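You operate a simulated robot arm through the tools that you are given. There is no shell and no other tool.

Carry out the task below with a simulated robot arm. There is one attempt and no reset: what you move stays moved.

Task
Staying locked off, give the chain three oil shots and wipe the drip.
Fine: exactly three, valve at feed for them and off after; cloth put back. What is to be rubbed or washed off counts as gone when no trace of it is left.

It is judged by the outcome, as a careful person would: the job done as asked, and still so three seconds after it is handed in. It fails if anything else is knocked over, pushed out of place, dropped, spilled or broken. Flat cloth is picked up by pressing the open fingertips on it (5 to 10 N) and closing them slowly along it; thin cloth reads only 2 to 8 mm in the jaws.

Robot
A 7-joint arm with a two-finger parallel gripper, fixed in place. Base frame: the origin is on the floor under the middle of its stand, x ahead of it, y to its left, z up. Readings come in m, degrees, newtons and seconds.
It reaches about 1.479 m from its shoulder. Its first joint turns from -166.0 to 166.0 degrees. Payload 4.4 kg.
The TCP is the grasp point between the finger pads, 0.023 m short of the fingertips. In the tool frame z runs along the fingers and y along their closing line. Largest opening 0.094 m; finger width 0.038, thickness 0.01; the body of the gripper, 0.054 by 0.096 m, starts 0.039 m behind the TCP.
Orientation is that of the tool frame in the base frame, as a unit quaternion [w, x, y, z]. With the fingers straight down and closing along the base's y, the tool's x points along the base's -x, its y along +y and its z along -z.

Tools
- The arm moves only by the tool arm_command. Its argument "steps" is a list of rows, each an object (a shift or turn left out is 0, a gripper value left out holds the last) with "rotation": the turn, a rotation vector about the tool's x, y, z in degrees, a list of three; "offset": the shift along the tool's x, y, z in m, a list of three; "gripper": the gripper command, from -1 (shut) to 1 (fully open), values between in proportion. In form: [{"rotation": [ax, ay, az], "offset": [dx, dy, dz], "gripper": gripper}, ...]. A call has 1 to 20 rows; each row is the pose to reach, as a shift and turn from the pose commanded when the call began, along the tool's axes at that moment. Rows are played at 5 a second. More than 0.05 m and 8.6 degrees between two rows, or a gripper value outside its range, and nothing of the call is played. A pose out of reach is approached as far as the arm can. The call stops where the force on the tool passes 60 N (or 10 N more than at its start, if that is more) or the arm is blocked; 0.2 s more then pass. The fingers move at their own pace (about 0.072 m/s each) and stop on an object; they squeeze with about 23 N. The grip force told is the motor's: it shows also when the fingers shut on nothing. Time passes only in rows, and 0.2 s behind the last, so rows that repeat a pose let the fingers close. The reply holds the time, the measured pose of the TCP, the force on the tool along the base axes, the opening and the grip force, in the units named above and with some noise, with the torque about the TCP (base axes, N m) and any sound that the robot's microphone picked up.
- Cameras (640 x 400 px; columns grow to the right, rows downward): "scene" is fixed at [0.0486, -0.4999, 1.2391]; the picture's right is [0.49, -0.87, 0.00], its down [-0.32, -0.18, -0.93] and it looks along [0.81, 0.45, -0.37] (base axes); focal length 375 px, centre (320, 200). "wrist" rides on the gripper at [0.086, 0.016, -0.074] in the tool frame; the picture's right is [-0.18, 0.98, 0.00], its down [-0.58, -0.11, -0.81] and it looks along [-0.79, -0.15, 0.59] (tool axes); focal length 243 px, centre (320, 200).
- snapshot(camera): a new picture of that camera. The clock stands still meanwhile.
- locate(camera, pixels): for up to 12 pixels [column, row] of the newest picture of that camera ("zoom" is the newest enlarged one), the place [x, y, z] in the base frame of the surface seen there, good to about 0.003 m. The clock stands still meanwhile.
- enlarge(camera, box): a new picture of the part [left, top, right, bottom] of that camera's present view, enlarged. The clock stands still meanwhile.
- sign_off(): hands the job in; it is judged then, once.

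Open the gripper and draw the arm clear of the work before you hand the job in, unless the task says otherwise.

The tools are called after "Call:" as name(argument=value, ...) on one line, values as JSON. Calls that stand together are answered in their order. arm_command: Moves the arm, as the interface text tells. Its arguments: {"type":"object","properties":{"steps":{"type":"array","items":{"type":"object","properties":{"rotation":{"type":"array","items":{"type":"number"}},"offset":{"type":"array","items":{"type":"number"}},"gripper":{"type":"number"}}}}},"required":["steps"]} The other tools are called the same way: snapshot (camera) takes a picture; locate (camera, pixels) gives the place of the surface under pixels of a picture; enlarge (camera, box) takes an enlarged picture of a part of a camera's view; sign_off () hands the job in.

At the start:

```text
t: 0.0
tool_pos: [0.6624, 0.1679, 0.9781]
tool_rot: [0.0, 0.0, 1.0, 0.0]
wrist_force: [0.0, -0.1, -0.2]
torque: [-0.01, 0.01, 0.02]
grip_width: 0.094
grip_force: 0.1
```

scene: 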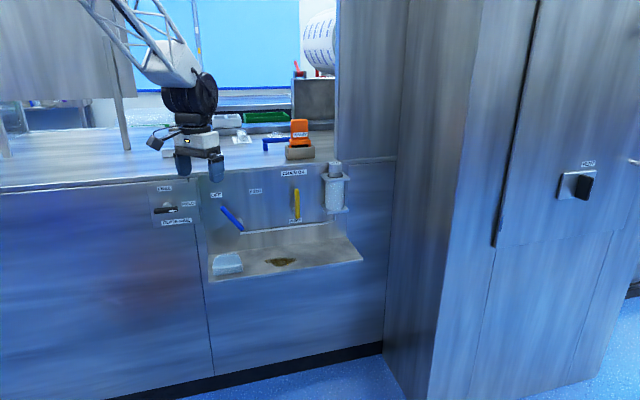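
wrist: 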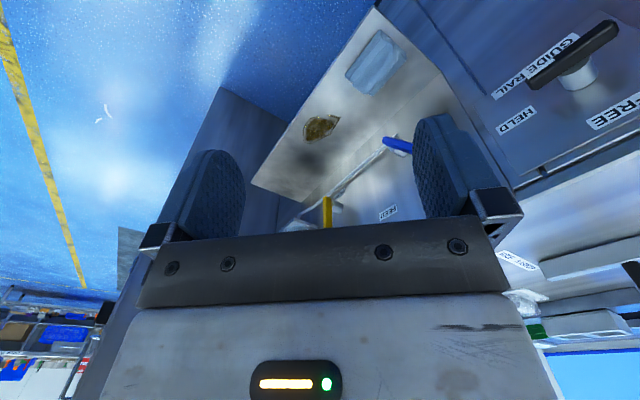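

I see the work panel with a blue lever, a yellow lever, a cloth at about (228,263), and a brown drip at (281,262). I'll enlarge the scene for a closer look.

Call:
enlarge(camera="scene", box=[140, 160, 380, 310])

Call:
enlarge(camera="wrist", box=[240, 0, 640, 250])

```text
2.67 times, centred on (260, 235) of scene
```

zoom: 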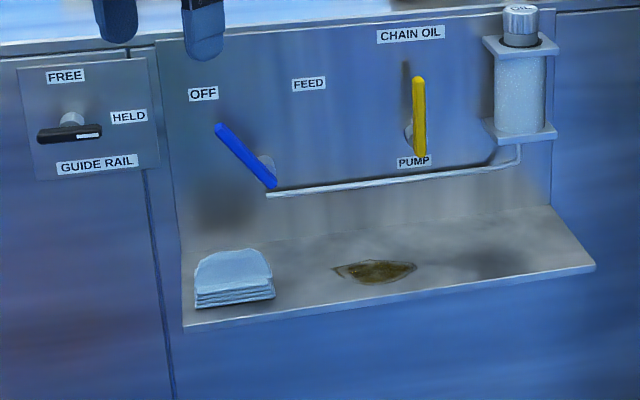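

```text
1.60 times, centred on (440, 125) of wrist
```

zoom: 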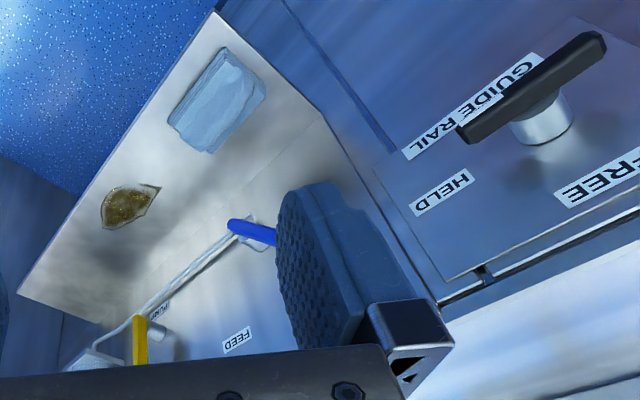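

The valve (blue) points at OFF, the pump lever (yellow) is by the tank, and a guide-rail handle sits at the left. I'll look at the switch on the right cabinet and the bench objects to understand the "locked off" part.

Call:
enlarge(camera="scene", box=[530, 130, 640, 220])

Call:
enlarge(camera="scene", box=[140, 90, 350, 220])

Call:
snapshot(camera="scene")

```text
4.44 times, centred on (585, 175) of scene
```

zoom: 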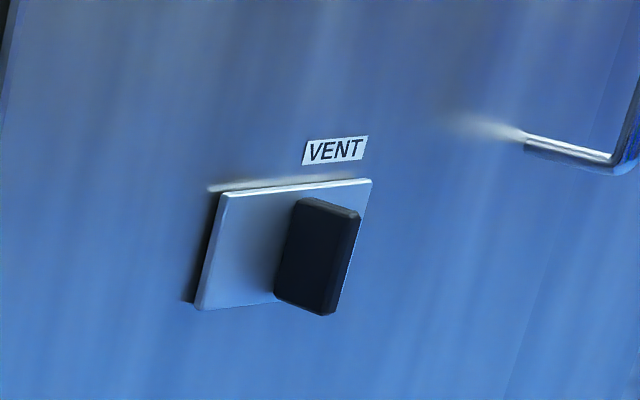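

```text
3.05 times, centred on (245, 155) of scene
```

zoom: 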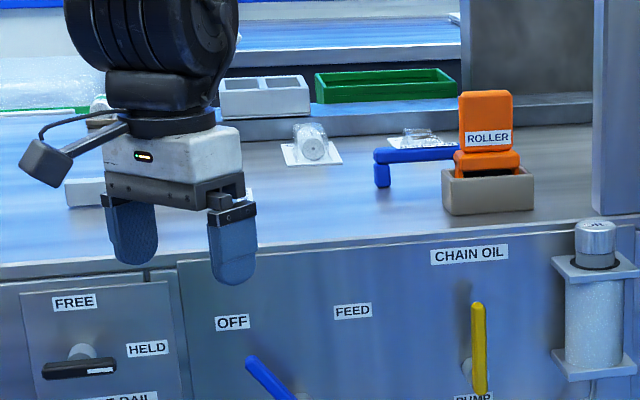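

```text
taken
```

scene: 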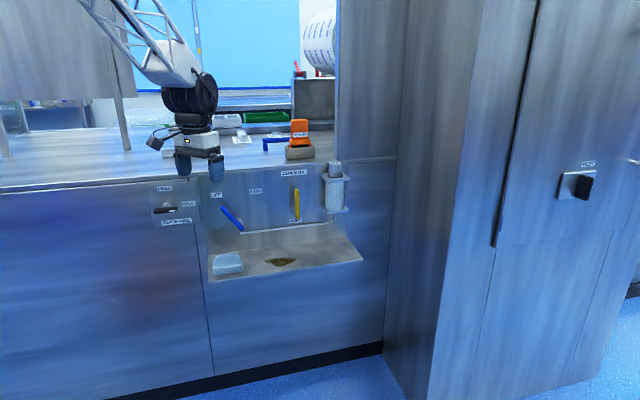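

The ROLLER isolator (orange with blue arm) stays untouched. Now I'll locate the valve, the pump lever, the cloth, the drip and panel points.

Call:
enlarge(camera="scene", box=[190, 160, 380, 290])

```text
3.08 times, centred on (285, 225) of scene
```

zoom: 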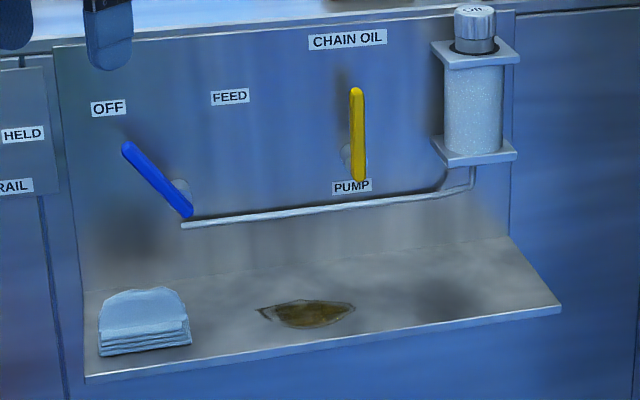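

In this zoom the valve lever runs from (128,148) to (189,214), the pump lever from (357,92) to (361,178), the cloth is around (145,320) and the drip around (305,314). I'll locate these points.

Call:
locate(camera="zoom", pixels=[[128, 148], [158, 180], [188, 212], [181, 188], [357, 92], [359, 135], [361, 176], [346, 160], [108, 108], [230, 97], [347, 40], [351, 186]])

Call:
locate(camera="zoom", pixels=[[262, 310], [352, 308], [305, 326], [310, 300], [278, 320], [100, 352], [190, 342], [145, 290], [145, 310], [185, 298], [100, 305], [86, 378]])

Call:
locate(camera="zoom", pixels=[[560, 308], [510, 240], [86, 290], [270, 150], [480, 110], [435, 155], [515, 155], [474, 35], [183, 225], [470, 185], [440, 60], [516, 50]])

```text
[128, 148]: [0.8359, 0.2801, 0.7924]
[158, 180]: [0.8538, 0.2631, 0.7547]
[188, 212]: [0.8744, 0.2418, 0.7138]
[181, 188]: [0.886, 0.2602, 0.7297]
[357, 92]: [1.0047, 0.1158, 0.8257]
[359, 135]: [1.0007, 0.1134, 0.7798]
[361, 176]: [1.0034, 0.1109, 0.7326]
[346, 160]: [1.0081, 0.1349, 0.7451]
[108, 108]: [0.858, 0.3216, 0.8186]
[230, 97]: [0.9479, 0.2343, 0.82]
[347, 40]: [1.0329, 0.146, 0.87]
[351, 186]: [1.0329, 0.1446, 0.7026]
```

```text
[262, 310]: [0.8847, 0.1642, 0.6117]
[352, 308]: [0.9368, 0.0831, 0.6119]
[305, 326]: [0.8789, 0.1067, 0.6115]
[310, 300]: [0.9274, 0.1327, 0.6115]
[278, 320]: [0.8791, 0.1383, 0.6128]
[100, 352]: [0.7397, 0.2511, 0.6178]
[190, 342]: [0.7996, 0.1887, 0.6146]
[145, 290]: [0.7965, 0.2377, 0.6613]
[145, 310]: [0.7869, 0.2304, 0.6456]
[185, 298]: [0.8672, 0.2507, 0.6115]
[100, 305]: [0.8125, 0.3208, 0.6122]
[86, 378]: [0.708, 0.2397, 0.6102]
```

```text
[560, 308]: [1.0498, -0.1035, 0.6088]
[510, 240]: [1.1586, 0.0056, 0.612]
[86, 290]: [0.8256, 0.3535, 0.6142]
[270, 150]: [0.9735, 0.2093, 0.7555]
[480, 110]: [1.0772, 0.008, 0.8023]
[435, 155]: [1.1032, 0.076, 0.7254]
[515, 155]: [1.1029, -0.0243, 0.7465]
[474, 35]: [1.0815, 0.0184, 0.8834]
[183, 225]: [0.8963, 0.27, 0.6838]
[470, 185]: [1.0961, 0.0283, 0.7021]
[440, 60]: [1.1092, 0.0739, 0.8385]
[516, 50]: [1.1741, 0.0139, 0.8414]
```

The panel plane faces (-1,-1)/√2 at x+y≈1.18, with lever faces about 0.045 m in front of it. I'll check the surrounding obstacles (tall cabinet, guide rail knob, roller isolator) before moving.

Call:
locate(camera="scene", pixels=[[400, 200], [440, 200], [490, 200], [400, 300], [420, 350], [165, 209], [179, 209], [152, 210], [172, 205], [300, 130], [270, 145], [200, 165]])

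```text
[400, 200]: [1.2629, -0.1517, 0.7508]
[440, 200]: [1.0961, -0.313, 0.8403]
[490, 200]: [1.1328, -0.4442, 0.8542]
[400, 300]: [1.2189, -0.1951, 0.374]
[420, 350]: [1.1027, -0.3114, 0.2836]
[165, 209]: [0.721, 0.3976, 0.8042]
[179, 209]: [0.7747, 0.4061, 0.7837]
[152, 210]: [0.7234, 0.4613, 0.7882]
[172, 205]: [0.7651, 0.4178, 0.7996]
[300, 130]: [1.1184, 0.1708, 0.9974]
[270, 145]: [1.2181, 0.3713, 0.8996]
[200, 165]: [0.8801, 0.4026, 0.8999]
```

The tall cabinet side is at s≈1.0 and the guide knob at s≈0.23, both well clear of the levers (s≈0.44 and 0.63). I'll yaw the gripper 45° to face the panel and shift in front of it for a closer view.

Call:
arm_command(steps=[{"rotation": [0, 0, -7.5], "offset": [-0.017, -0.0256, 0.005], "gripper": 1}, {"rotation": [0, 0, -15], "offset": [-0.034, -0.0513, 0.01]}, {"rotation": [0, 0, -22.5], "offset": [-0.051, -0.0769, 0.015]}, {"rotation": [0, 0, -30], "offset": [-0.0675, -0.1025, 0.02]}, {"rotation": [0, 0, -37.5], "offset": [-0.0844, -0.1282, 0.025]}, {"rotation": [0, 0, -45], "offset": [-0.1013, -0.1538, 0.03]}, {"rotation": [0, 0, -45], "offset": [-0.1013, -0.1538, 0.03]}])

Call:
snapshot(camera="wrist")

```text
t: 1.6
tool_pos: [0.7642, 0.0115, 0.9499]
tool_rot: [0.0, -0.383, 0.924, 0.0]
wrist_force: [-0.3, 0.2, 0.4]
torque: [-0.01, -0.01, 0.0]
grip_width: 0.0941
grip_force: 0.1
```

```text
taken
```

wrist: 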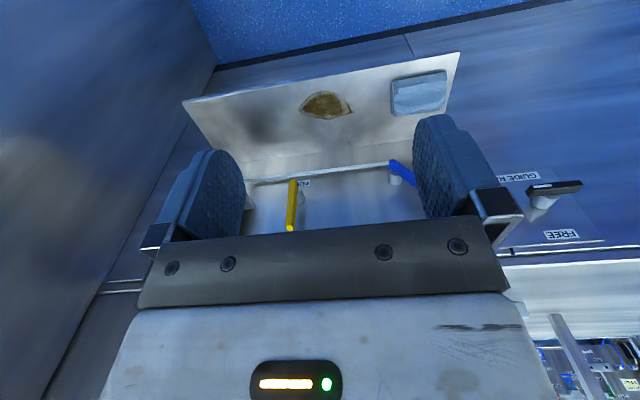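

The wrist view is upside down; yellow pump lever at (292,205), blue valve at (400,172). I'll enlarge this region.

Call:
enlarge(camera="wrist", box=[180, 50, 470, 235])

Call:
enlarge(camera="scene", box=[260, 150, 370, 240])

```text
2.16 times, centred on (325, 142) of wrist
```

zoom: 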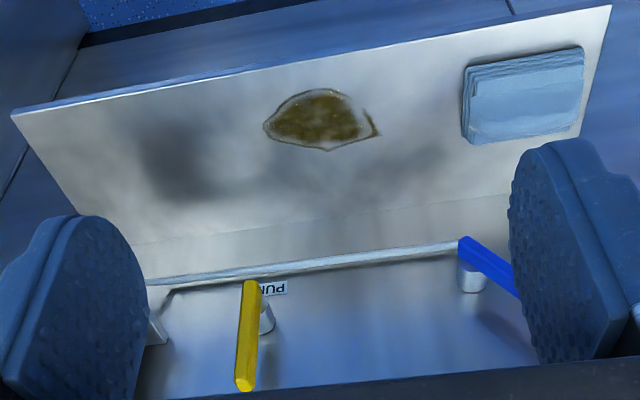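

```text
4.44 times, centred on (315, 195) of scene
```

zoom: 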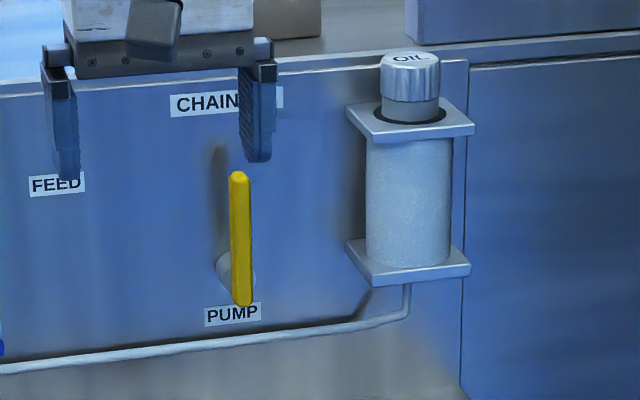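

The levers appear to turn on hubs whose axes are normal to the panel. I'll pitch the gripper 45° toward the panel and come closer (still ~0.19 m away) to look at the levers squarely.

Call:
arm_command(steps=[{"rotation": [0, -7.5, 0], "offset": [-0.0152, -0.003, 0.025]}, {"rotation": [0, -15, 0], "offset": [-0.0305, -0.006, 0.05]}, {"rotation": [0, -22.5, 0], "offset": [-0.0457, -0.009, 0.075]}, {"rotation": [0, -30, 0], "offset": [-0.061, -0.012, 0.1]}, {"rotation": [0, -37.5, 0], "offset": [-0.0762, -0.015, 0.125]}, {"rotation": [0, -45, 0], "offset": [-0.0915, -0.018, 0.15]}, {"rotation": [0, -45, 0], "offset": [-0.0915, -0.018, 0.15]}])

Call:
snapshot(camera="wrist")

Call:
snapshot(camera="scene")

```text
t: 3.2
tool_pos: [0.8416, 0.0652, 0.7981]
tool_rot: [0.355, -0.353, 0.853, 0.146]
wrist_force: [0.0, 0.5, 0.1]
torque: [0.01, -0.02, 0.0]
grip_width: 0.0941
grip_force: 0.0
```

```text
taken
```

wrist: 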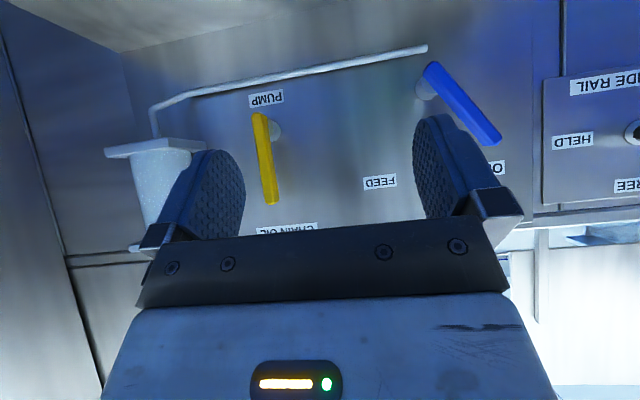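

```text
taken
```

scene: 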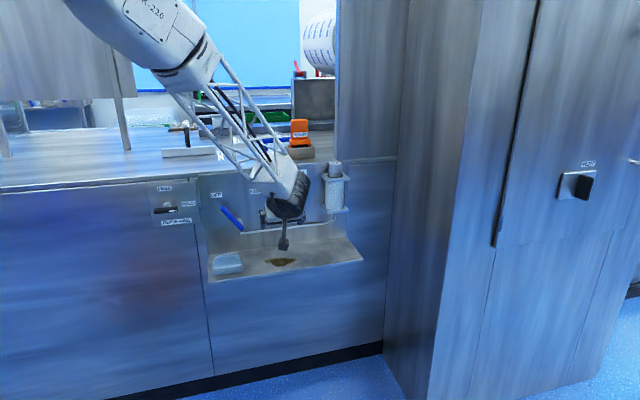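

The wrist view shows valve lever from (432,68) to (494,138) with its hub at (425,88), and pump lever from (259,118) to (270,200) with its hub at (273,130). I'll enlarge and locate these precisely.

Call:
enlarge(camera="wrist", box=[230, 30, 540, 225])

Call:
locate(camera="wrist", pixels=[[434, 70], [464, 105], [492, 136], [425, 88], [420, 95], [260, 120], [265, 160], [270, 198], [274, 130], [279, 130], [267, 98], [380, 182]])

```text
2.05 times, centred on (385, 128) of wrist
```

zoom: 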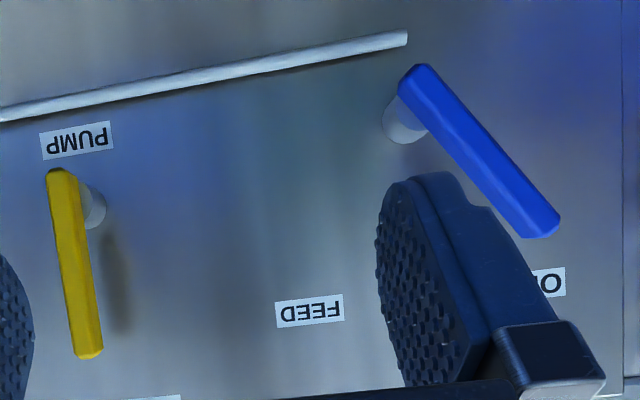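

```text
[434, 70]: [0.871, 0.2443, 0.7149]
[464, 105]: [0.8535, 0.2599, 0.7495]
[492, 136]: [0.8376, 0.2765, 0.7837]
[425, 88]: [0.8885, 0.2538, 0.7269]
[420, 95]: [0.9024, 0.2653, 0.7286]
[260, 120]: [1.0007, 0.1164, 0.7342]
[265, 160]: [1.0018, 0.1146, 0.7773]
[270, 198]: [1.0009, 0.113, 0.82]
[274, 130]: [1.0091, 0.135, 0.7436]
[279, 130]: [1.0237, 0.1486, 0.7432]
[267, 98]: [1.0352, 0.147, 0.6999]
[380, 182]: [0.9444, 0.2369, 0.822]
```

The valve pivot is near s≈0.437, z≈0.724 and the lever leans 34° to OFF. I'll go sideways to straddle it with a part-opened fork (6 cm), still standing off from the panel.

Call:
arm_command(steps=[{"offset": [0.0023, 0.037, 0.0023], "gripper": 0.277}, {"offset": [0.0046, 0.0745, 0.0046]}, {"offset": [0.0069, 0.112, 0.0069]}, {"offset": [0.0092, 0.149, 0.0092]}, {"offset": [0.0092, 0.149, 0.0092]}])

Call:
snapshot(camera="wrist")

```text
t: 4.4
tool_pos: [0.7371, 0.1696, 0.7838]
tool_rot: [0.354, -0.354, 0.853, 0.146]
wrist_force: [0.0, 0.6, -0.3]
torque: [0.0, -0.01, 0.0]
grip_width: 0.0604
grip_force: 0.1
```

```text
taken
```

wrist: 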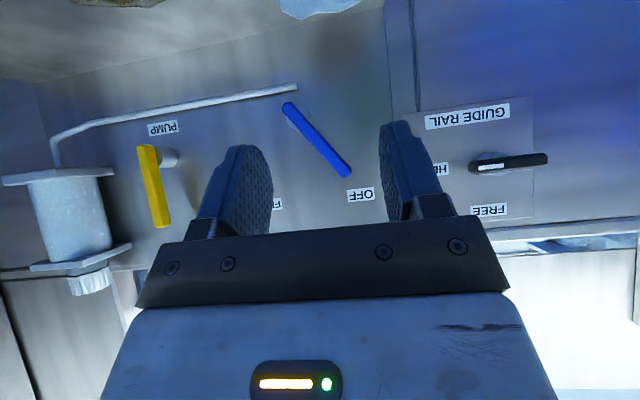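

The lever lies between the finger lines, the TCP is at s≈0.401, n≈0.641. I'll advance 0.144 m straight toward the panel in small rows.

Call:
arm_command(steps=[{"offset": [-0.0212, 0, 0.0212]}, {"offset": [-0.0424, 0, 0.0424]}, {"offset": [-0.0566, 0, 0.0566]}, {"offset": [-0.0707, 0, 0.0707]}, {"offset": [-0.0815, 0, 0.0815]}, {"offset": [-0.092, 0, 0.092]}, {"offset": [-0.1018, 0, 0.1018]}, {"offset": [-0.1018, 0, 0.1018]}])

Call:
snapshot(camera="wrist")

Call:
enlarge(camera="scene", box=[150, 140, 380, 290])

```text
t: 6.2
tool_pos: [0.8383, 0.2728, 0.785]
tool_rot: [0.353, -0.354, 0.854, 0.146]
wrist_force: [0.0, 0.7, 0.2]
torque: [0.04, 0.02, -0.01]
grip_width: 0.0599
grip_force: 0.0
```

```text
taken
```

wrist: 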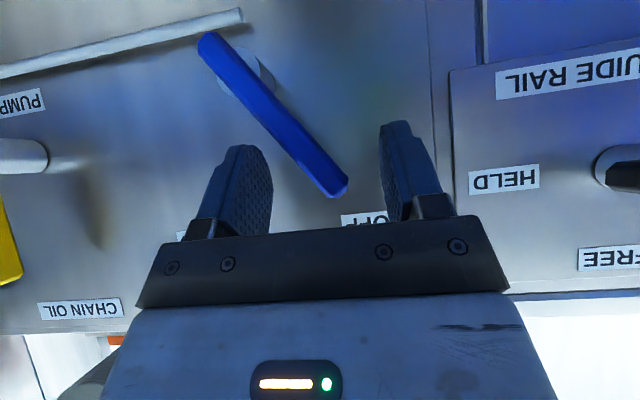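

```text
2.67 times, centred on (265, 215) of scene
```

zoom: 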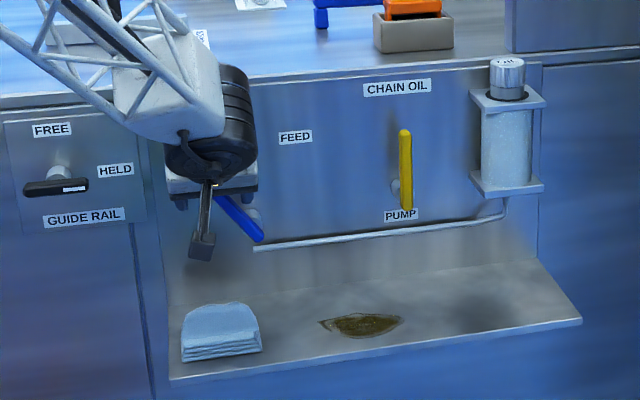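

No contact so far, and the lever tip (335,185) is between the fingers. I'll sweep the fork to the right (FEED side) slowly by 7.5 cm.

Call:
arm_command(steps=[{"offset": [0, -0.008, 0]}, {"offset": [0, -0.016, 0]}, {"offset": [0, -0.023, 0]}, {"offset": [0, -0.03, 0]}, {"offset": [0, -0.037, 0]}, {"offset": [0, -0.044, 0]}, {"offset": [0, -0.051, 0]}, {"offset": [0, -0.058, 0]}, {"offset": [0, -0.065, 0]}, {"offset": [0, -0.07, 0]}, {"offset": [0, -0.075, 0]}, {"offset": [0, -0.075, 0]}])

Call:
snapshot(camera="wrist")

Call:
enlarge(camera="scene", box=[150, 140, 380, 290])

```text
t: 8.8
tool_pos: [0.8885, 0.2199, 0.7845]
tool_rot: [0.353, -0.354, 0.854, 0.146]
wrist_force: [-0.8, 2.0, 0.6]
torque: [0.08, 0.03, 0.0]
grip_width: 0.0608
grip_force: 1.4
```

```text
taken
```

wrist: 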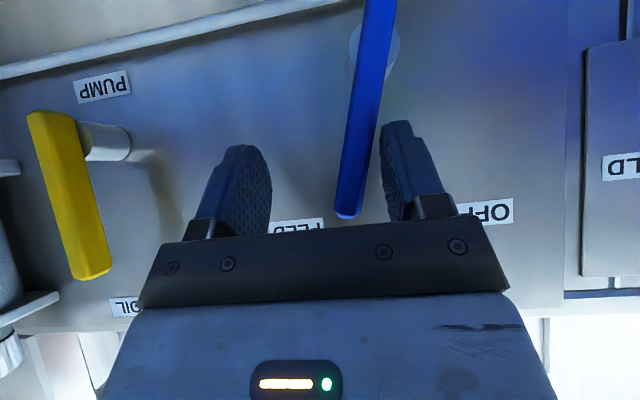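

```text
2.67 times, centred on (265, 215) of scene
```

zoom: 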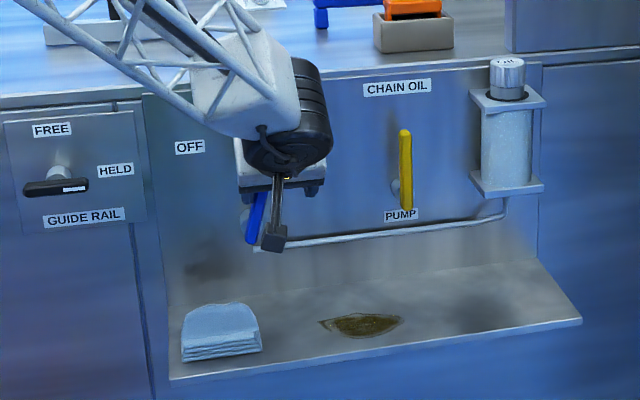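

The lever follows with only ~2 N. I'll measure its current angle from the wrist view.

Call:
locate(camera="wrist", pixels=[[348, 205], [360, 140], [372, 60], [378, 15], [390, 60]])

```text
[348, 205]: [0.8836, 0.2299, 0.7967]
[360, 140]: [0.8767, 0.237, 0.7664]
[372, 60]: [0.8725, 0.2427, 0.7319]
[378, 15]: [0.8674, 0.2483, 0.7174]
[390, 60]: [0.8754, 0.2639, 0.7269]
```

The lever now leans about 17° to the right; another ~13 mm should bring it to FEED (~34°). I'll continue in fine steps, watching force.

Call:
arm_command(steps=[{"offset": [0, -0.003, 0]}, {"offset": [0, -0.006, 0]}, {"offset": [0, -0.009, 0]}, {"offset": [0, -0.0115, 0]}, {"offset": [0, -0.0125, 0]}, {"offset": [0, -0.0125, 0]}])

Call:
snapshot(camera="wrist")

```text
t: 10.2
tool_pos: [0.9012, 0.2123, 0.7845]
tool_rot: [0.354, -0.354, 0.853, 0.147]
wrist_force: [-4.1, -0.6, 0.8]
torque: [0.04, 0.13, 0.13]
grip_width: 0.0611
grip_force: 1.0
```

```text
taken
```

wrist: 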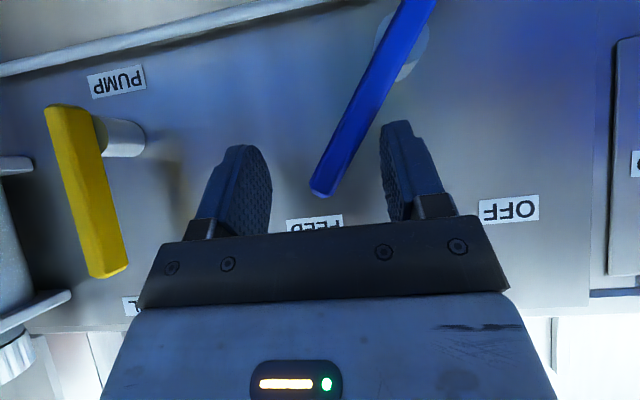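

Let me measure the lever angle again.

Call:
locate(camera="wrist", pixels=[[323, 185], [348, 135], [378, 75], [405, 20], [322, 222], [508, 210]])

```text
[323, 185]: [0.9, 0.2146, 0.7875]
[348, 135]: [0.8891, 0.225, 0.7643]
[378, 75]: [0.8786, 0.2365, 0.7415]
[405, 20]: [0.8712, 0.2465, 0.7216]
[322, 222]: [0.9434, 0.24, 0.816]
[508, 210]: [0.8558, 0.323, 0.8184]
```

The lever leans about 33° toward FEED, mirroring OFF (34°). I'll push 2 mm more to feel for the end stop.

Call:
arm_command(steps=[{"offset": [0, -0.001, 0]}, {"offset": [0, -0.002, 0]}, {"offset": [0, -0.002, 0]}])

Call:
snapshot(camera="wrist")

```text
t: 11.0
tool_pos: [0.9002, 0.2092, 0.785]
tool_rot: [0.353, -0.353, 0.854, 0.146]
wrist_force: [-6.3, 4.1, 3.1]
torque: [0.17, 0.21, 0.07]
grip_width: 0.0628
grip_force: 3.7
```

```text
taken
```

wrist: 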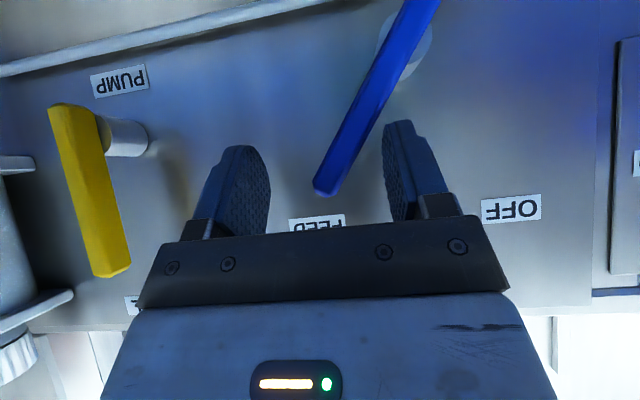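

Force rose to ~7 N along the sweep with no further motion: the valve is at its FEED stop. I'll ease off 6 mm and withdraw straight back.

Call:
arm_command(steps=[{"offset": [0, 0.005, 0]}, {"offset": [0, 0.006, 0]}, {"offset": [0.015, 0.006, -0.015]}, {"offset": [0.035, 0.006, -0.035]}, {"offset": [0.06, 0.006, -0.06]}, {"offset": [0.09, 0.006, -0.09]}, {"offset": [0.1, 0.006, -0.1]}])

Call:
snapshot(camera="wrist")

Call:
enlarge(camera="scene", box=[150, 140, 380, 290])

```text
t: 12.6
tool_pos: [0.7968, 0.1128, 0.786]
tool_rot: [0.354, -0.354, 0.853, 0.147]
wrist_force: [-0.2, -0.8, -0.2]
torque: [-0.03, -0.02, 0.0]
grip_width: 0.06
grip_force: 0.1
```

```text
taken
```

wrist: 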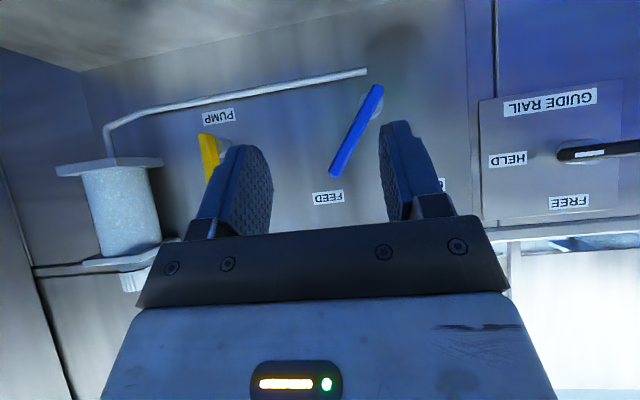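

```text
2.67 times, centred on (265, 215) of scene
```

zoom: 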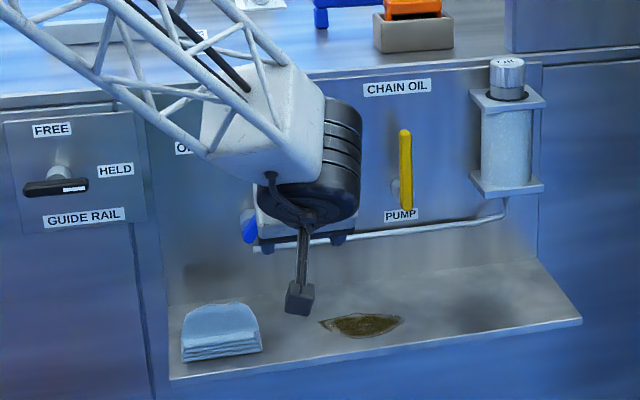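

The valve points at FEED. Next I'll go to the pump lever: shift to s≈0.627, z≈0.81, at standoff with the fork at about 5 cm.

Call:
arm_command(steps=[{"offset": [-0.0043, -0.036, -0.0043], "gripper": 0.064}, {"offset": [-0.0085, -0.072, -0.0085]}, {"offset": [-0.0128, -0.108, -0.0128]}, {"offset": [-0.017, -0.1435, -0.017]}, {"offset": [-0.017, -0.1435, -0.017]}])

Call:
snapshot(camera="wrist")

Call:
enlarge(camera="scene", box=[150, 140, 380, 290])

```text
t: 13.8
tool_pos: [0.8988, 0.0126, 0.8098]
tool_rot: [0.353, -0.354, 0.854, 0.146]
wrist_force: [-0.9, 0.2, -0.3]
torque: [-0.02, 0.02, 0.0]
grip_width: 0.0499
grip_force: 0.0
```

```text
taken
```

wrist: 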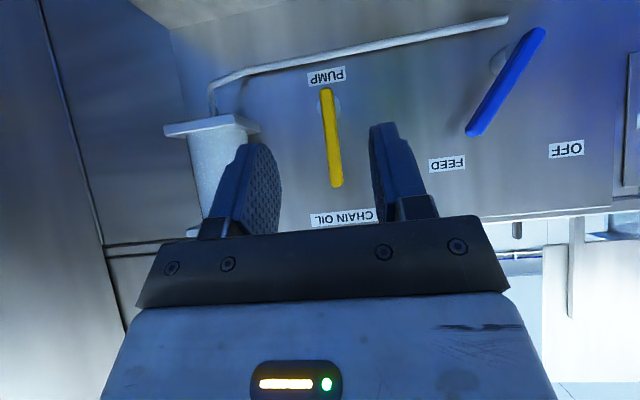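

```text
2.67 times, centred on (265, 215) of scene
```

zoom: 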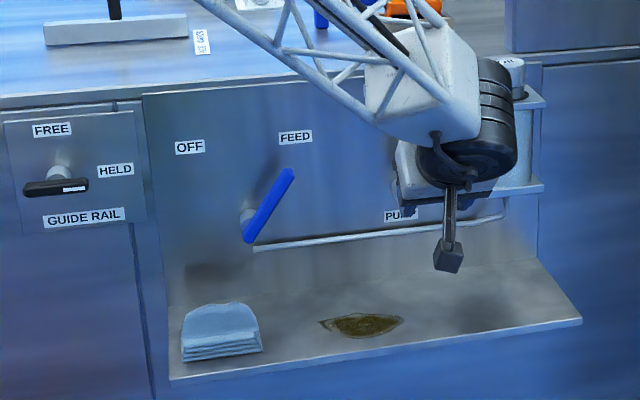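

The valve is clearly at FEED in both views. I'll locate the pump lever and hub once more from here.

Call:
locate(camera="wrist", pixels=[[326, 92], [331, 140], [336, 183], [338, 105], [319, 105], [342, 108], [168, 130], [225, 122], [200, 185]])

Call:
enlarge(camera="wrist", box=[250, 50, 410, 230])

```text
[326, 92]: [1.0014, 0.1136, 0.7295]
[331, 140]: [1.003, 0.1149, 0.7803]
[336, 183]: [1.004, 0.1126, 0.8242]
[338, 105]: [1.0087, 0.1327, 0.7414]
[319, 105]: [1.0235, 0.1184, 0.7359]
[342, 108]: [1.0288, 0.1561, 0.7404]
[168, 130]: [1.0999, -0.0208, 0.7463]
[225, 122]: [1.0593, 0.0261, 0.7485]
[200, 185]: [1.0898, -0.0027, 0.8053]
```

```text
2.22 times, centred on (330, 140) of wrist
```

zoom: 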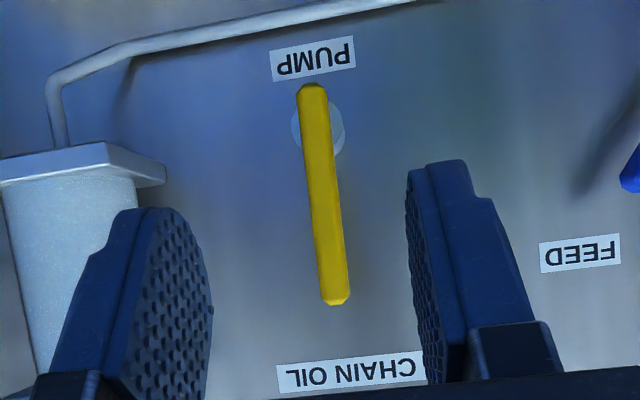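

The pump lever is vertical at s≈0.628, pivot z≈0.738, centred in the fork. I'll advance to straddle it without touching.

Call:
arm_command(steps=[{"offset": [-0.022, -0.001, 0.022]}, {"offset": [-0.044, -0.0015, 0.044]}, {"offset": [-0.06, -0.0015, 0.06]}, {"offset": [-0.075, -0.0015, 0.075]}, {"offset": [-0.088, -0.0015, 0.088]}, {"offset": [-0.0993, -0.0015, 0.0993]}, {"offset": [-0.0993, -0.0015, 0.0993]}])

Call:
snapshot(camera="wrist")

```text
t: 15.4
tool_pos: [0.9997, 0.1125, 0.8096]
tool_rot: [0.354, -0.354, 0.853, 0.147]
wrist_force: [0.1, 0.0, 0.1]
torque: [0.01, 0.0, -0.02]
grip_width: 0.0501
grip_force: 0.2
```

```text
taken
```

wrist: 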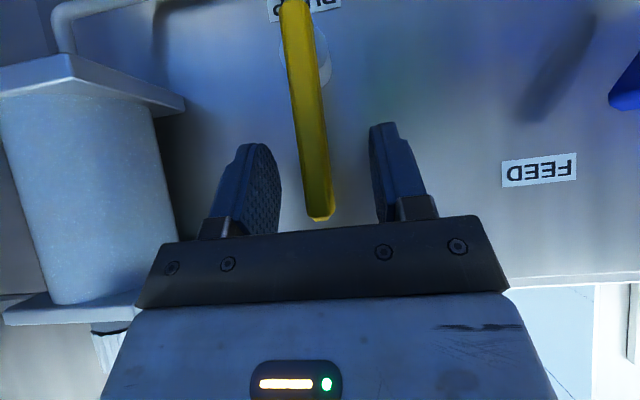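

The lever stands centrally between the fingers. I'll feel first to the left (away from the tank): 15 mm of free gap, then a few mm of gentle push.

Call:
arm_command(steps=[{"offset": [0, 0.006, 0]}, {"offset": [0, 0.012, 0]}, {"offset": [0, 0.015, 0]}, {"offset": [0, 0.017, 0]}, {"offset": [0, 0.019, 0]}, {"offset": [0, 0.019, 0]}])

Call:
snapshot(camera="wrist")

```text
t: 16.8
tool_pos: [0.986, 0.1244, 0.811]
tool_rot: [0.354, -0.353, 0.854, 0.145]
wrist_force: [8.2, -6.3, 1.8]
torque: [-0.13, -0.27, -0.02]
grip_width: 0.0549
grip_force: 5.3
```

```text
taken
```

wrist: 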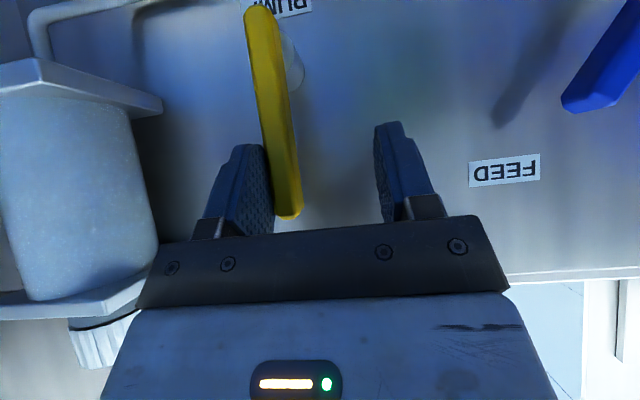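

There's 10 N resistance leftward and the finger gave instead. I'll check whether the lever moved at all.

Call:
locate(camera="wrist", pixels=[[262, 30], [272, 100], [280, 160], [287, 205]])

```text
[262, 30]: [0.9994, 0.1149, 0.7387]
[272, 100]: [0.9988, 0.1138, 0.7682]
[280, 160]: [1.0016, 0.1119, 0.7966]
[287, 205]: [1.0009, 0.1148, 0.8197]
```

The lever stayed vertical, so the left is a stop. Now I'll feel to the right: back through the gap and then ~6 mm of gentle push.

Call:
arm_command(steps=[{"offset": [0, -0.01, 0]}, {"offset": [0, -0.022, 0]}, {"offset": [0, -0.03, 0]}, {"offset": [0, -0.034, 0]}, {"offset": [0, -0.037, 0]}, {"offset": [0, -0.04, 0]}, {"offset": [0, -0.04, 0]}])

Call:
snapshot(camera="wrist")

```text
t: 18.4
tool_pos: [1.0132, 0.0969, 0.811]
tool_rot: [0.354, -0.353, 0.854, 0.146]
wrist_force: [-0.4, -0.2, 0.6]
torque: [-0.01, -0.03, 0.0]
grip_width: 0.0502
grip_force: 0.3
```

```text
taken
```

wrist: 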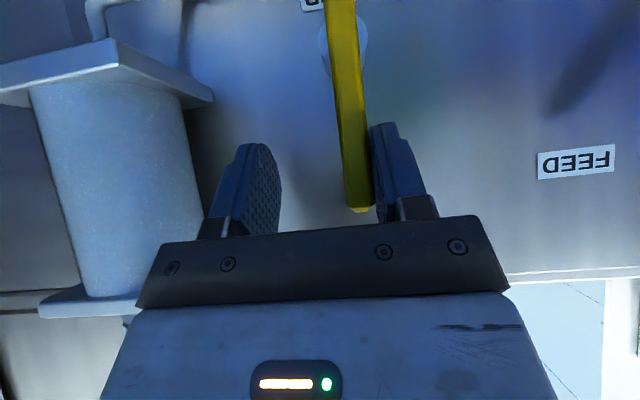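

Just barely touching now (0 N). I'll push 6 mm further right and read the force.

Call:
arm_command(steps=[{"offset": [0, -0.002, 0]}, {"offset": [0, -0.004, 0]}, {"offset": [0, -0.006, 0]}, {"offset": [0, -0.006, 0]}])

Call:
snapshot(camera="wrist")

```text
t: 19.4
tool_pos: [1.0188, 0.091, 0.8097]
tool_rot: [0.353, -0.354, 0.853, 0.147]
wrist_force: [-0.1, 0.3, 0.5]
torque: [0.03, 0.02, 0.04]
grip_width: 0.0499
grip_force: 0.3
```

```text
taken
```

wrist: 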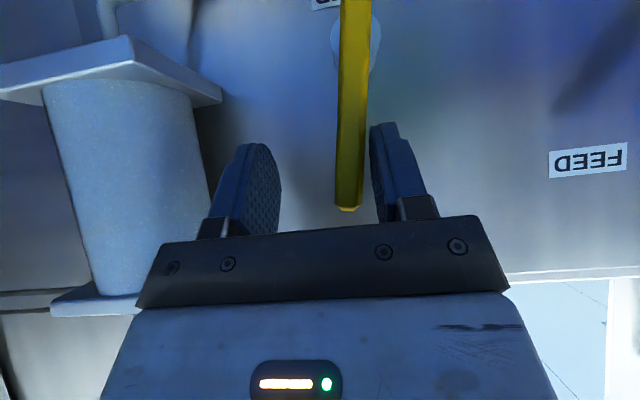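

The lever now moves rightward with nearly no force. I'll measure its angle.

Call:
locate(camera="wrist", pixels=[[355, 20], [353, 80], [350, 140], [348, 200], [370, 60]])

```text
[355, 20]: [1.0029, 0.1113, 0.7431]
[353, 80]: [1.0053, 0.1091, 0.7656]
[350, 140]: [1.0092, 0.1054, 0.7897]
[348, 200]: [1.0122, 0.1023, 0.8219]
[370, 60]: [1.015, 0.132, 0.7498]
```

The lever leans 9° right with almost no resistance, so right is its stroke direction. I'll move the fork back to centre to see whether the lever springs back.

Call:
arm_command(steps=[{"offset": [0, 0.008, 0]}, {"offset": [0, 0.016, 0]}, {"offset": [0, 0.024, 0]}, {"offset": [0, 0.027, 0]}, {"offset": [0, 0.027, 0]}])

Call:
snapshot(camera="wrist")

```text
t: 20.6
tool_pos: [0.9995, 0.1119, 0.8097]
tool_rot: [0.353, -0.354, 0.853, 0.147]
wrist_force: [-0.3, 0.3, 0.9]
torque: [0.01, -0.01, 0.01]
grip_width: 0.05
grip_force: 0.0
```

```text
taken
```

wrist: 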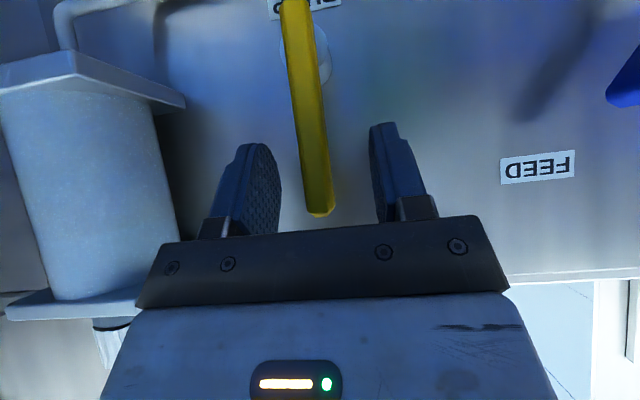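

It springs back by itself. To keep the gripper body clear of the tank I'll withdraw, shut the fingers, and re-enter just left of the lever.

Call:
arm_command(steps=[{"offset": [0.02, 0, -0.02]}, {"offset": [0.0389, 0, -0.0389]}, {"offset": [0.0389, 0.018, -0.0389], "gripper": -1}, {"offset": [0.0389, 0.036, -0.0389]}, {"offset": [0.0389, 0.036, -0.0389]}, {"offset": [0.0389, 0.036, -0.0389]}])

Call:
snapshot(camera="wrist")

```text
t: 22.0
tool_pos: [0.934, 0.0988, 0.8109]
tool_rot: [0.354, -0.353, 0.854, 0.147]
wrist_force: [0.2, 0.2, 0.1]
torque: [-0.03, 0.02, -0.02]
grip_width: 0.0002
grip_force: 23.4
```

```text
taken
```

wrist: 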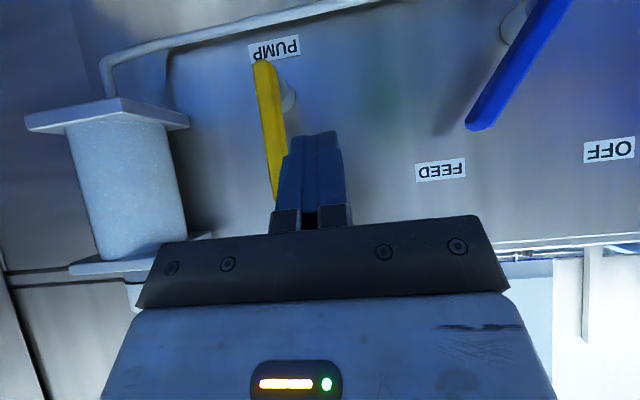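

The shut fingers sit at s≈0.591, with ~17 mm to the lever's left face. I'll advance back in beside the lever.

Call:
arm_command(steps=[{"offset": [-0.015, 0, 0.015]}, {"offset": [-0.03, 0, 0.03]}, {"offset": [-0.0389, 0, 0.0389]}, {"offset": [-0.0389, 0, 0.0389]}])

Call:
snapshot(camera="wrist")

```text
t: 23.0
tool_pos: [0.973, 0.1369, 0.8092]
tool_rot: [0.353, -0.354, 0.854, 0.146]
wrist_force: [-0.5, -0.2, 0.4]
torque: [-0.01, 0.02, 0.01]
grip_width: 0.0001
grip_force: 23.2
```

```text
taken
```

wrist: 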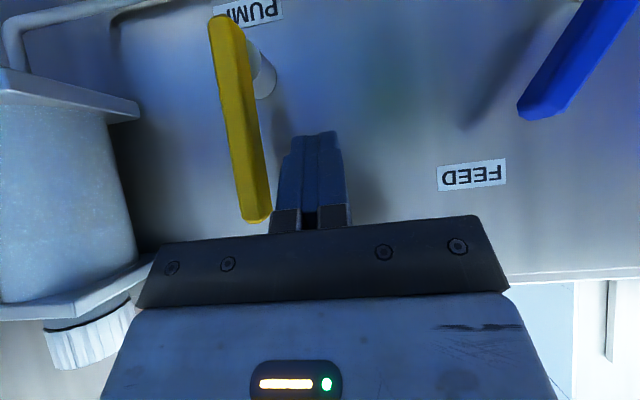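

Positioned beside the lever (s≈0.591). I'll push right slowly 45 mm — about 25–28° of lever travel — and watch force and sound.

Call:
arm_command(steps=[{"offset": [0, -0.008, 0]}, {"offset": [0, -0.014, 0]}, {"offset": [0, -0.02, 0]}, {"offset": [0, -0.025, 0]}, {"offset": [0, -0.03, 0]}, {"offset": [0, -0.035, 0]}, {"offset": [0, -0.04, 0]}, {"offset": [0, -0.045, 0]}, {"offset": [0, -0.045, 0]}])

Call:
snapshot(camera="wrist")

```text
t: 25.0
tool_pos: [1.0028, 0.1047, 0.8087]
tool_rot: [0.354, -0.354, 0.853, 0.146]
wrist_force: [-1.8, 0.7, -0.6]
torque: [0.02, 0.02, -0.04]
grip_width: 0.0
grip_force: 23.3
```

```text
taken
```

wrist: 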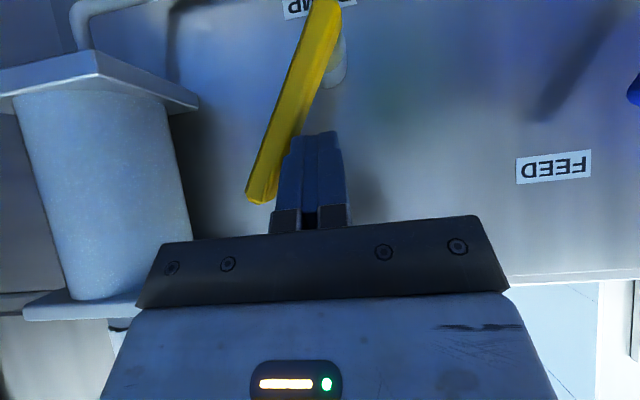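

Resistance ~1.8 N, no sound yet. Let me measure the lever angle here before pushing on.

Call:
locate(camera="wrist", pixels=[[318, 25], [300, 75], [278, 130], [262, 185]])

```text
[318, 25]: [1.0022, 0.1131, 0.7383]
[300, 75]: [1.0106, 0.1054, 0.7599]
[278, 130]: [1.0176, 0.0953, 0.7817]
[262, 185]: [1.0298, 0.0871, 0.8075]
```

It leans 28.7°. I'll continue the arc (right and slightly down) to about 40° and read again.

Call:
arm_command(steps=[{"offset": [0.0014, -0.0025, 0.0014]}, {"offset": [0.0028, -0.005, 0.0028]}, {"offset": [0.0042, -0.0075, 0.0042]}, {"offset": [0.0042, -0.0075, 0.0042]}])

Call:
snapshot(camera="wrist")

```text
t: 26.0
tool_pos: [1.0092, 0.0997, 0.8037]
tool_rot: [0.353, -0.354, 0.854, 0.146]
wrist_force: [-0.8, -0.8, 3.8]
torque: [-0.03, 0.0, -0.04]
grip_width: 0.0
grip_force: 23.2
```

```text
taken
```

wrist: 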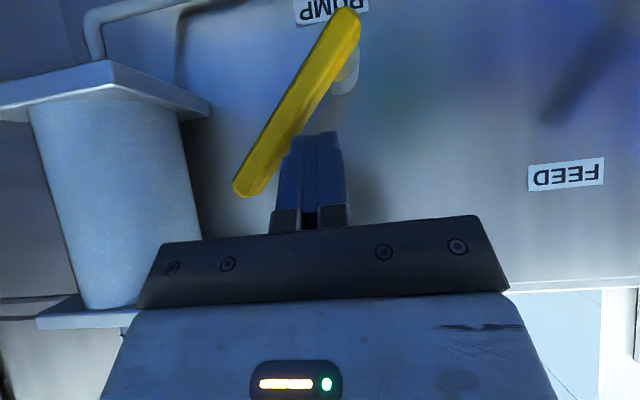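

Leaning further (~38°), still light and silent. I'll continue the arc another step.

Call:
arm_command(steps=[{"offset": [0.0012, -0.003, 0.0012]}, {"offset": [0.0024, -0.006, 0.0024]}, {"offset": [0.0035, -0.009, 0.0035]}, {"offset": [0.0035, -0.009, 0.0035]}])

Call:
snapshot(camera="wrist")

```text
t: 26.8
tool_pos: [1.0131, 0.0967, 0.7991]
tool_rot: [0.352, -0.356, 0.853, 0.15]
wrist_force: [-41.2, -1.7, 23.3]
torque: [-0.16, 0.94, -0.18]
grip_width: 0.0
grip_force: 23.3
stopped in row 3: the force on the tool passed its limit at 70 N (the readings are from after the stop); the commanded pose is now the measured one
```

```text
taken
```

wrist: 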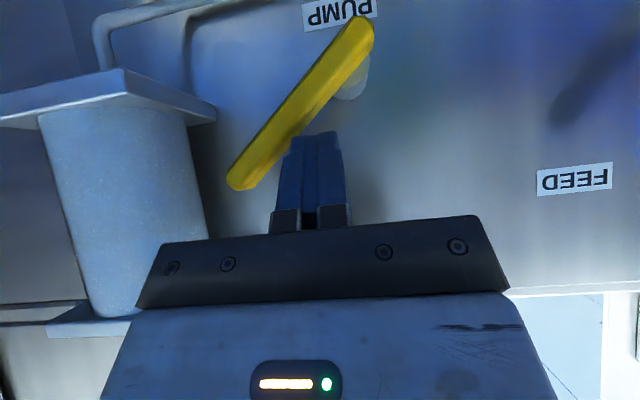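

The lever hit its end stop (force spike, about 45°). I'll measure the angle, so that next strokes reach the stop gently.

Call:
locate(camera="wrist", pixels=[[358, 30], [320, 80], [285, 125], [245, 175]])

Call:
enlarge(camera="scene", box=[150, 140, 380, 290])

```text
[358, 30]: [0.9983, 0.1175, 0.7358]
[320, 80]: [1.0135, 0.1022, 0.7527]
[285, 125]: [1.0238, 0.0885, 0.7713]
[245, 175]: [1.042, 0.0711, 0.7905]
```

```text
2.67 times, centred on (265, 215) of scene
```

zoom: 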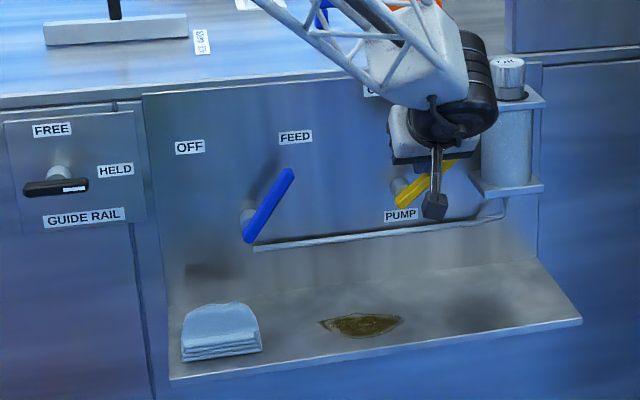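

The stop is at ~47–49°. I'll now let the lever return fully by backing the fingers left along the same path.

Call:
arm_command(steps=[{"offset": [-0.0025, 0.004, -0.0025]}, {"offset": [-0.005, 0.009, -0.005]}, {"offset": [-0.0071, 0.015, -0.0071]}, {"offset": [-0.0071, 0.022, -0.0071]}, {"offset": [-0.0071, 0.03, -0.0071]}, {"offset": [-0.0071, 0.038, -0.0071]}, {"offset": [-0.0071, 0.046, -0.0071]}, {"offset": [-0.0071, 0.057, -0.0071]}, {"offset": [-0.0071, 0.057, -0.0071]}])

Call:
snapshot(camera="wrist")

```text
t: 28.8
tool_pos: [0.9744, 0.1355, 0.8078]
tool_rot: [0.353, -0.354, 0.853, 0.148]
wrist_force: [-0.2, 0.2, -0.3]
torque: [0.01, 0.03, 0.02]
grip_width: 0.0
grip_force: 23.1
```

```text
taken
```

wrist: 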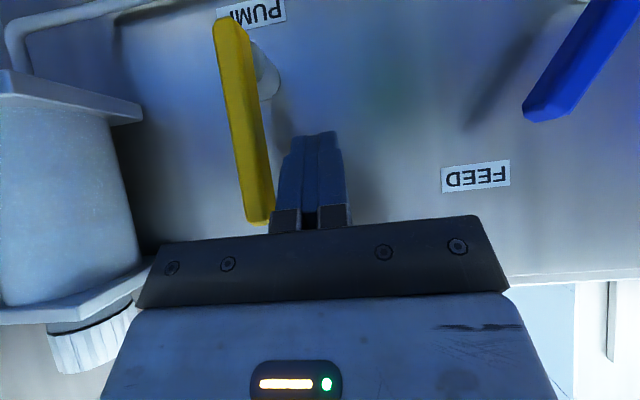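

The lever is back upright: one full stroke done. Second stroke: the same path, ending softly at the stop.

Call:
arm_command(steps=[{"offset": [0, -0.008, 0]}, {"offset": [0, -0.014, 0]}, {"offset": [0, -0.02, 0]}, {"offset": [0, -0.026, 0]}, {"offset": [0, -0.032, 0]}, {"offset": [0, -0.038, 0]}, {"offset": [0, -0.044, 0]}, {"offset": [0.0028, -0.048, 0.0028]}, {"offset": [0.005, -0.051, 0.005]}, {"offset": [0.0071, -0.054, 0.0071]}, {"offset": [0.0071, -0.0555, 0.0071]}, {"offset": [0.0071, -0.0565, 0.0071]}, {"offset": [0.0071, -0.0565, 0.0071]}])

Call:
snapshot(camera="wrist")

```text
t: 31.6
tool_pos: [1.0139, 0.0955, 0.7989]
tool_rot: [0.352, -0.354, 0.853, 0.148]
wrist_force: [-52.6, 18.6, 21.5]
torque: [0.44, 1.25, 0.01]
grip_width: 0.0
grip_force: 22.8
```

```text
taken
```

wrist: 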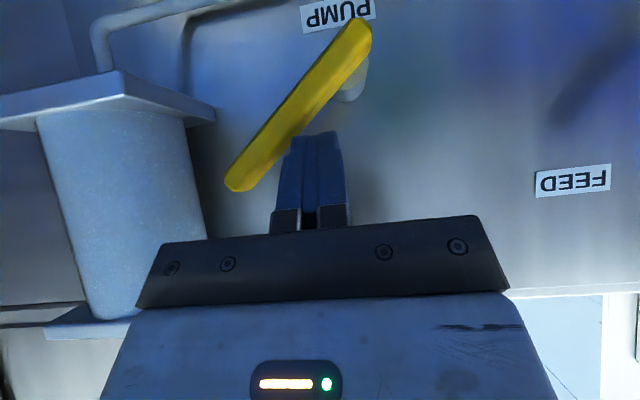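

Second stroke reached the stop (lever matches the earlier end picture). I'll release it back along the path.

Call:
arm_command(steps=[{"offset": [-0.0025, 0.004, -0.0025]}, {"offset": [-0.005, 0.009, -0.005]}, {"offset": [-0.0071, 0.015, -0.0071]}, {"offset": [-0.0071, 0.022, -0.0071]}, {"offset": [-0.0071, 0.03, -0.0071]}, {"offset": [-0.0071, 0.038, -0.0071]}, {"offset": [-0.0071, 0.046, -0.0071]}, {"offset": [-0.0071, 0.0565, -0.0071]}, {"offset": [-0.0071, 0.0565, -0.0071]}])

Call:
snapshot(camera="wrist")

Call:
enlarge(camera="scene", box=[150, 140, 380, 290])

```text
t: 33.6
tool_pos: [0.9729, 0.1373, 0.8077]
tool_rot: [0.353, -0.354, 0.853, 0.148]
wrist_force: [0.4, 1.0, -0.6]
torque: [-0.01, 0.01, -0.01]
grip_width: 0.0003
grip_force: 22.9
```

```text
taken
```

wrist: 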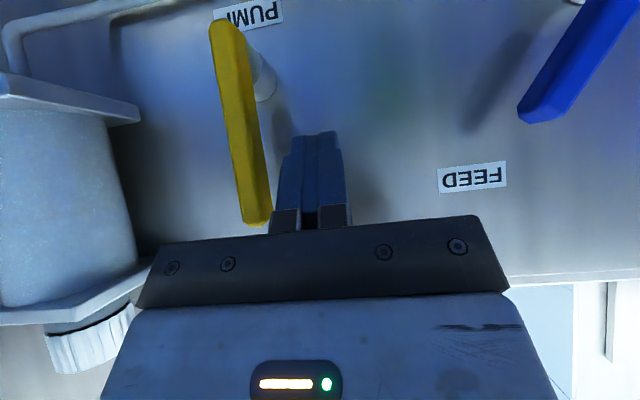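

```text
2.67 times, centred on (265, 215) of scene
```

zoom: 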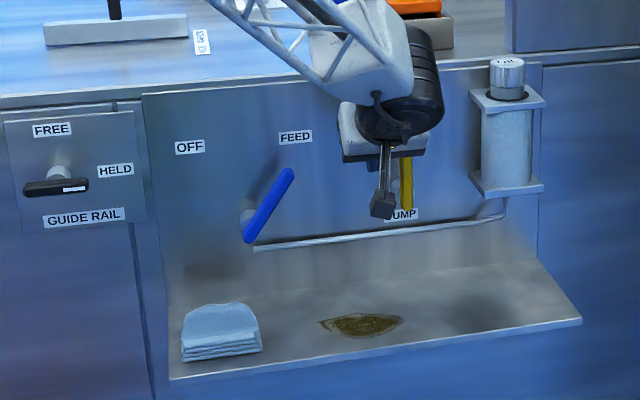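

The lever is upright again and the valve still at FEED; two strokes done. Third stroke now, ending about 1 mm softer at the stop.

Call:
arm_command(steps=[{"offset": [0, -0.008, 0]}, {"offset": [0, -0.014, 0]}, {"offset": [0, -0.02, 0]}, {"offset": [0, -0.026, 0]}, {"offset": [0, -0.032, 0]}, {"offset": [0, -0.038, 0]}, {"offset": [0, -0.044, 0]}, {"offset": [0.0028, -0.048, 0.0028]}, {"offset": [0.005, -0.051, 0.005]}, {"offset": [0.0071, -0.054, 0.0071]}, {"offset": [0.0071, -0.0552, 0.0071]}, {"offset": [0.0071, -0.0558, 0.0071]}, {"offset": [0.0071, -0.0558, 0.0071]}])

Call:
snapshot(camera="wrist")

```text
t: 36.4
tool_pos: [1.0137, 0.0978, 0.7993]
tool_rot: [0.352, -0.355, 0.853, 0.149]
wrist_force: [-31.3, 7.1, 17.2]
torque: [0.14, 0.74, -0.05]
grip_width: 0.0
grip_force: 23.5
```

```text
taken
```

wrist: 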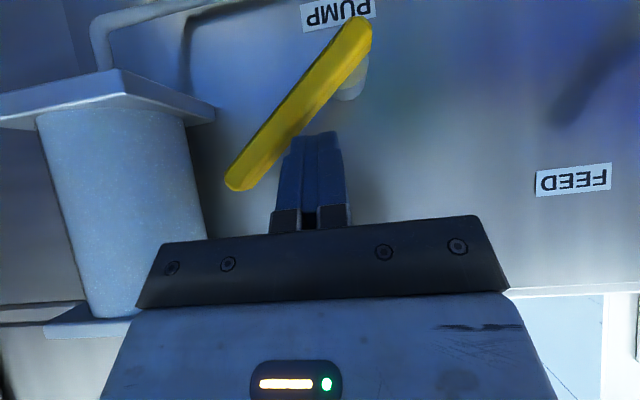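

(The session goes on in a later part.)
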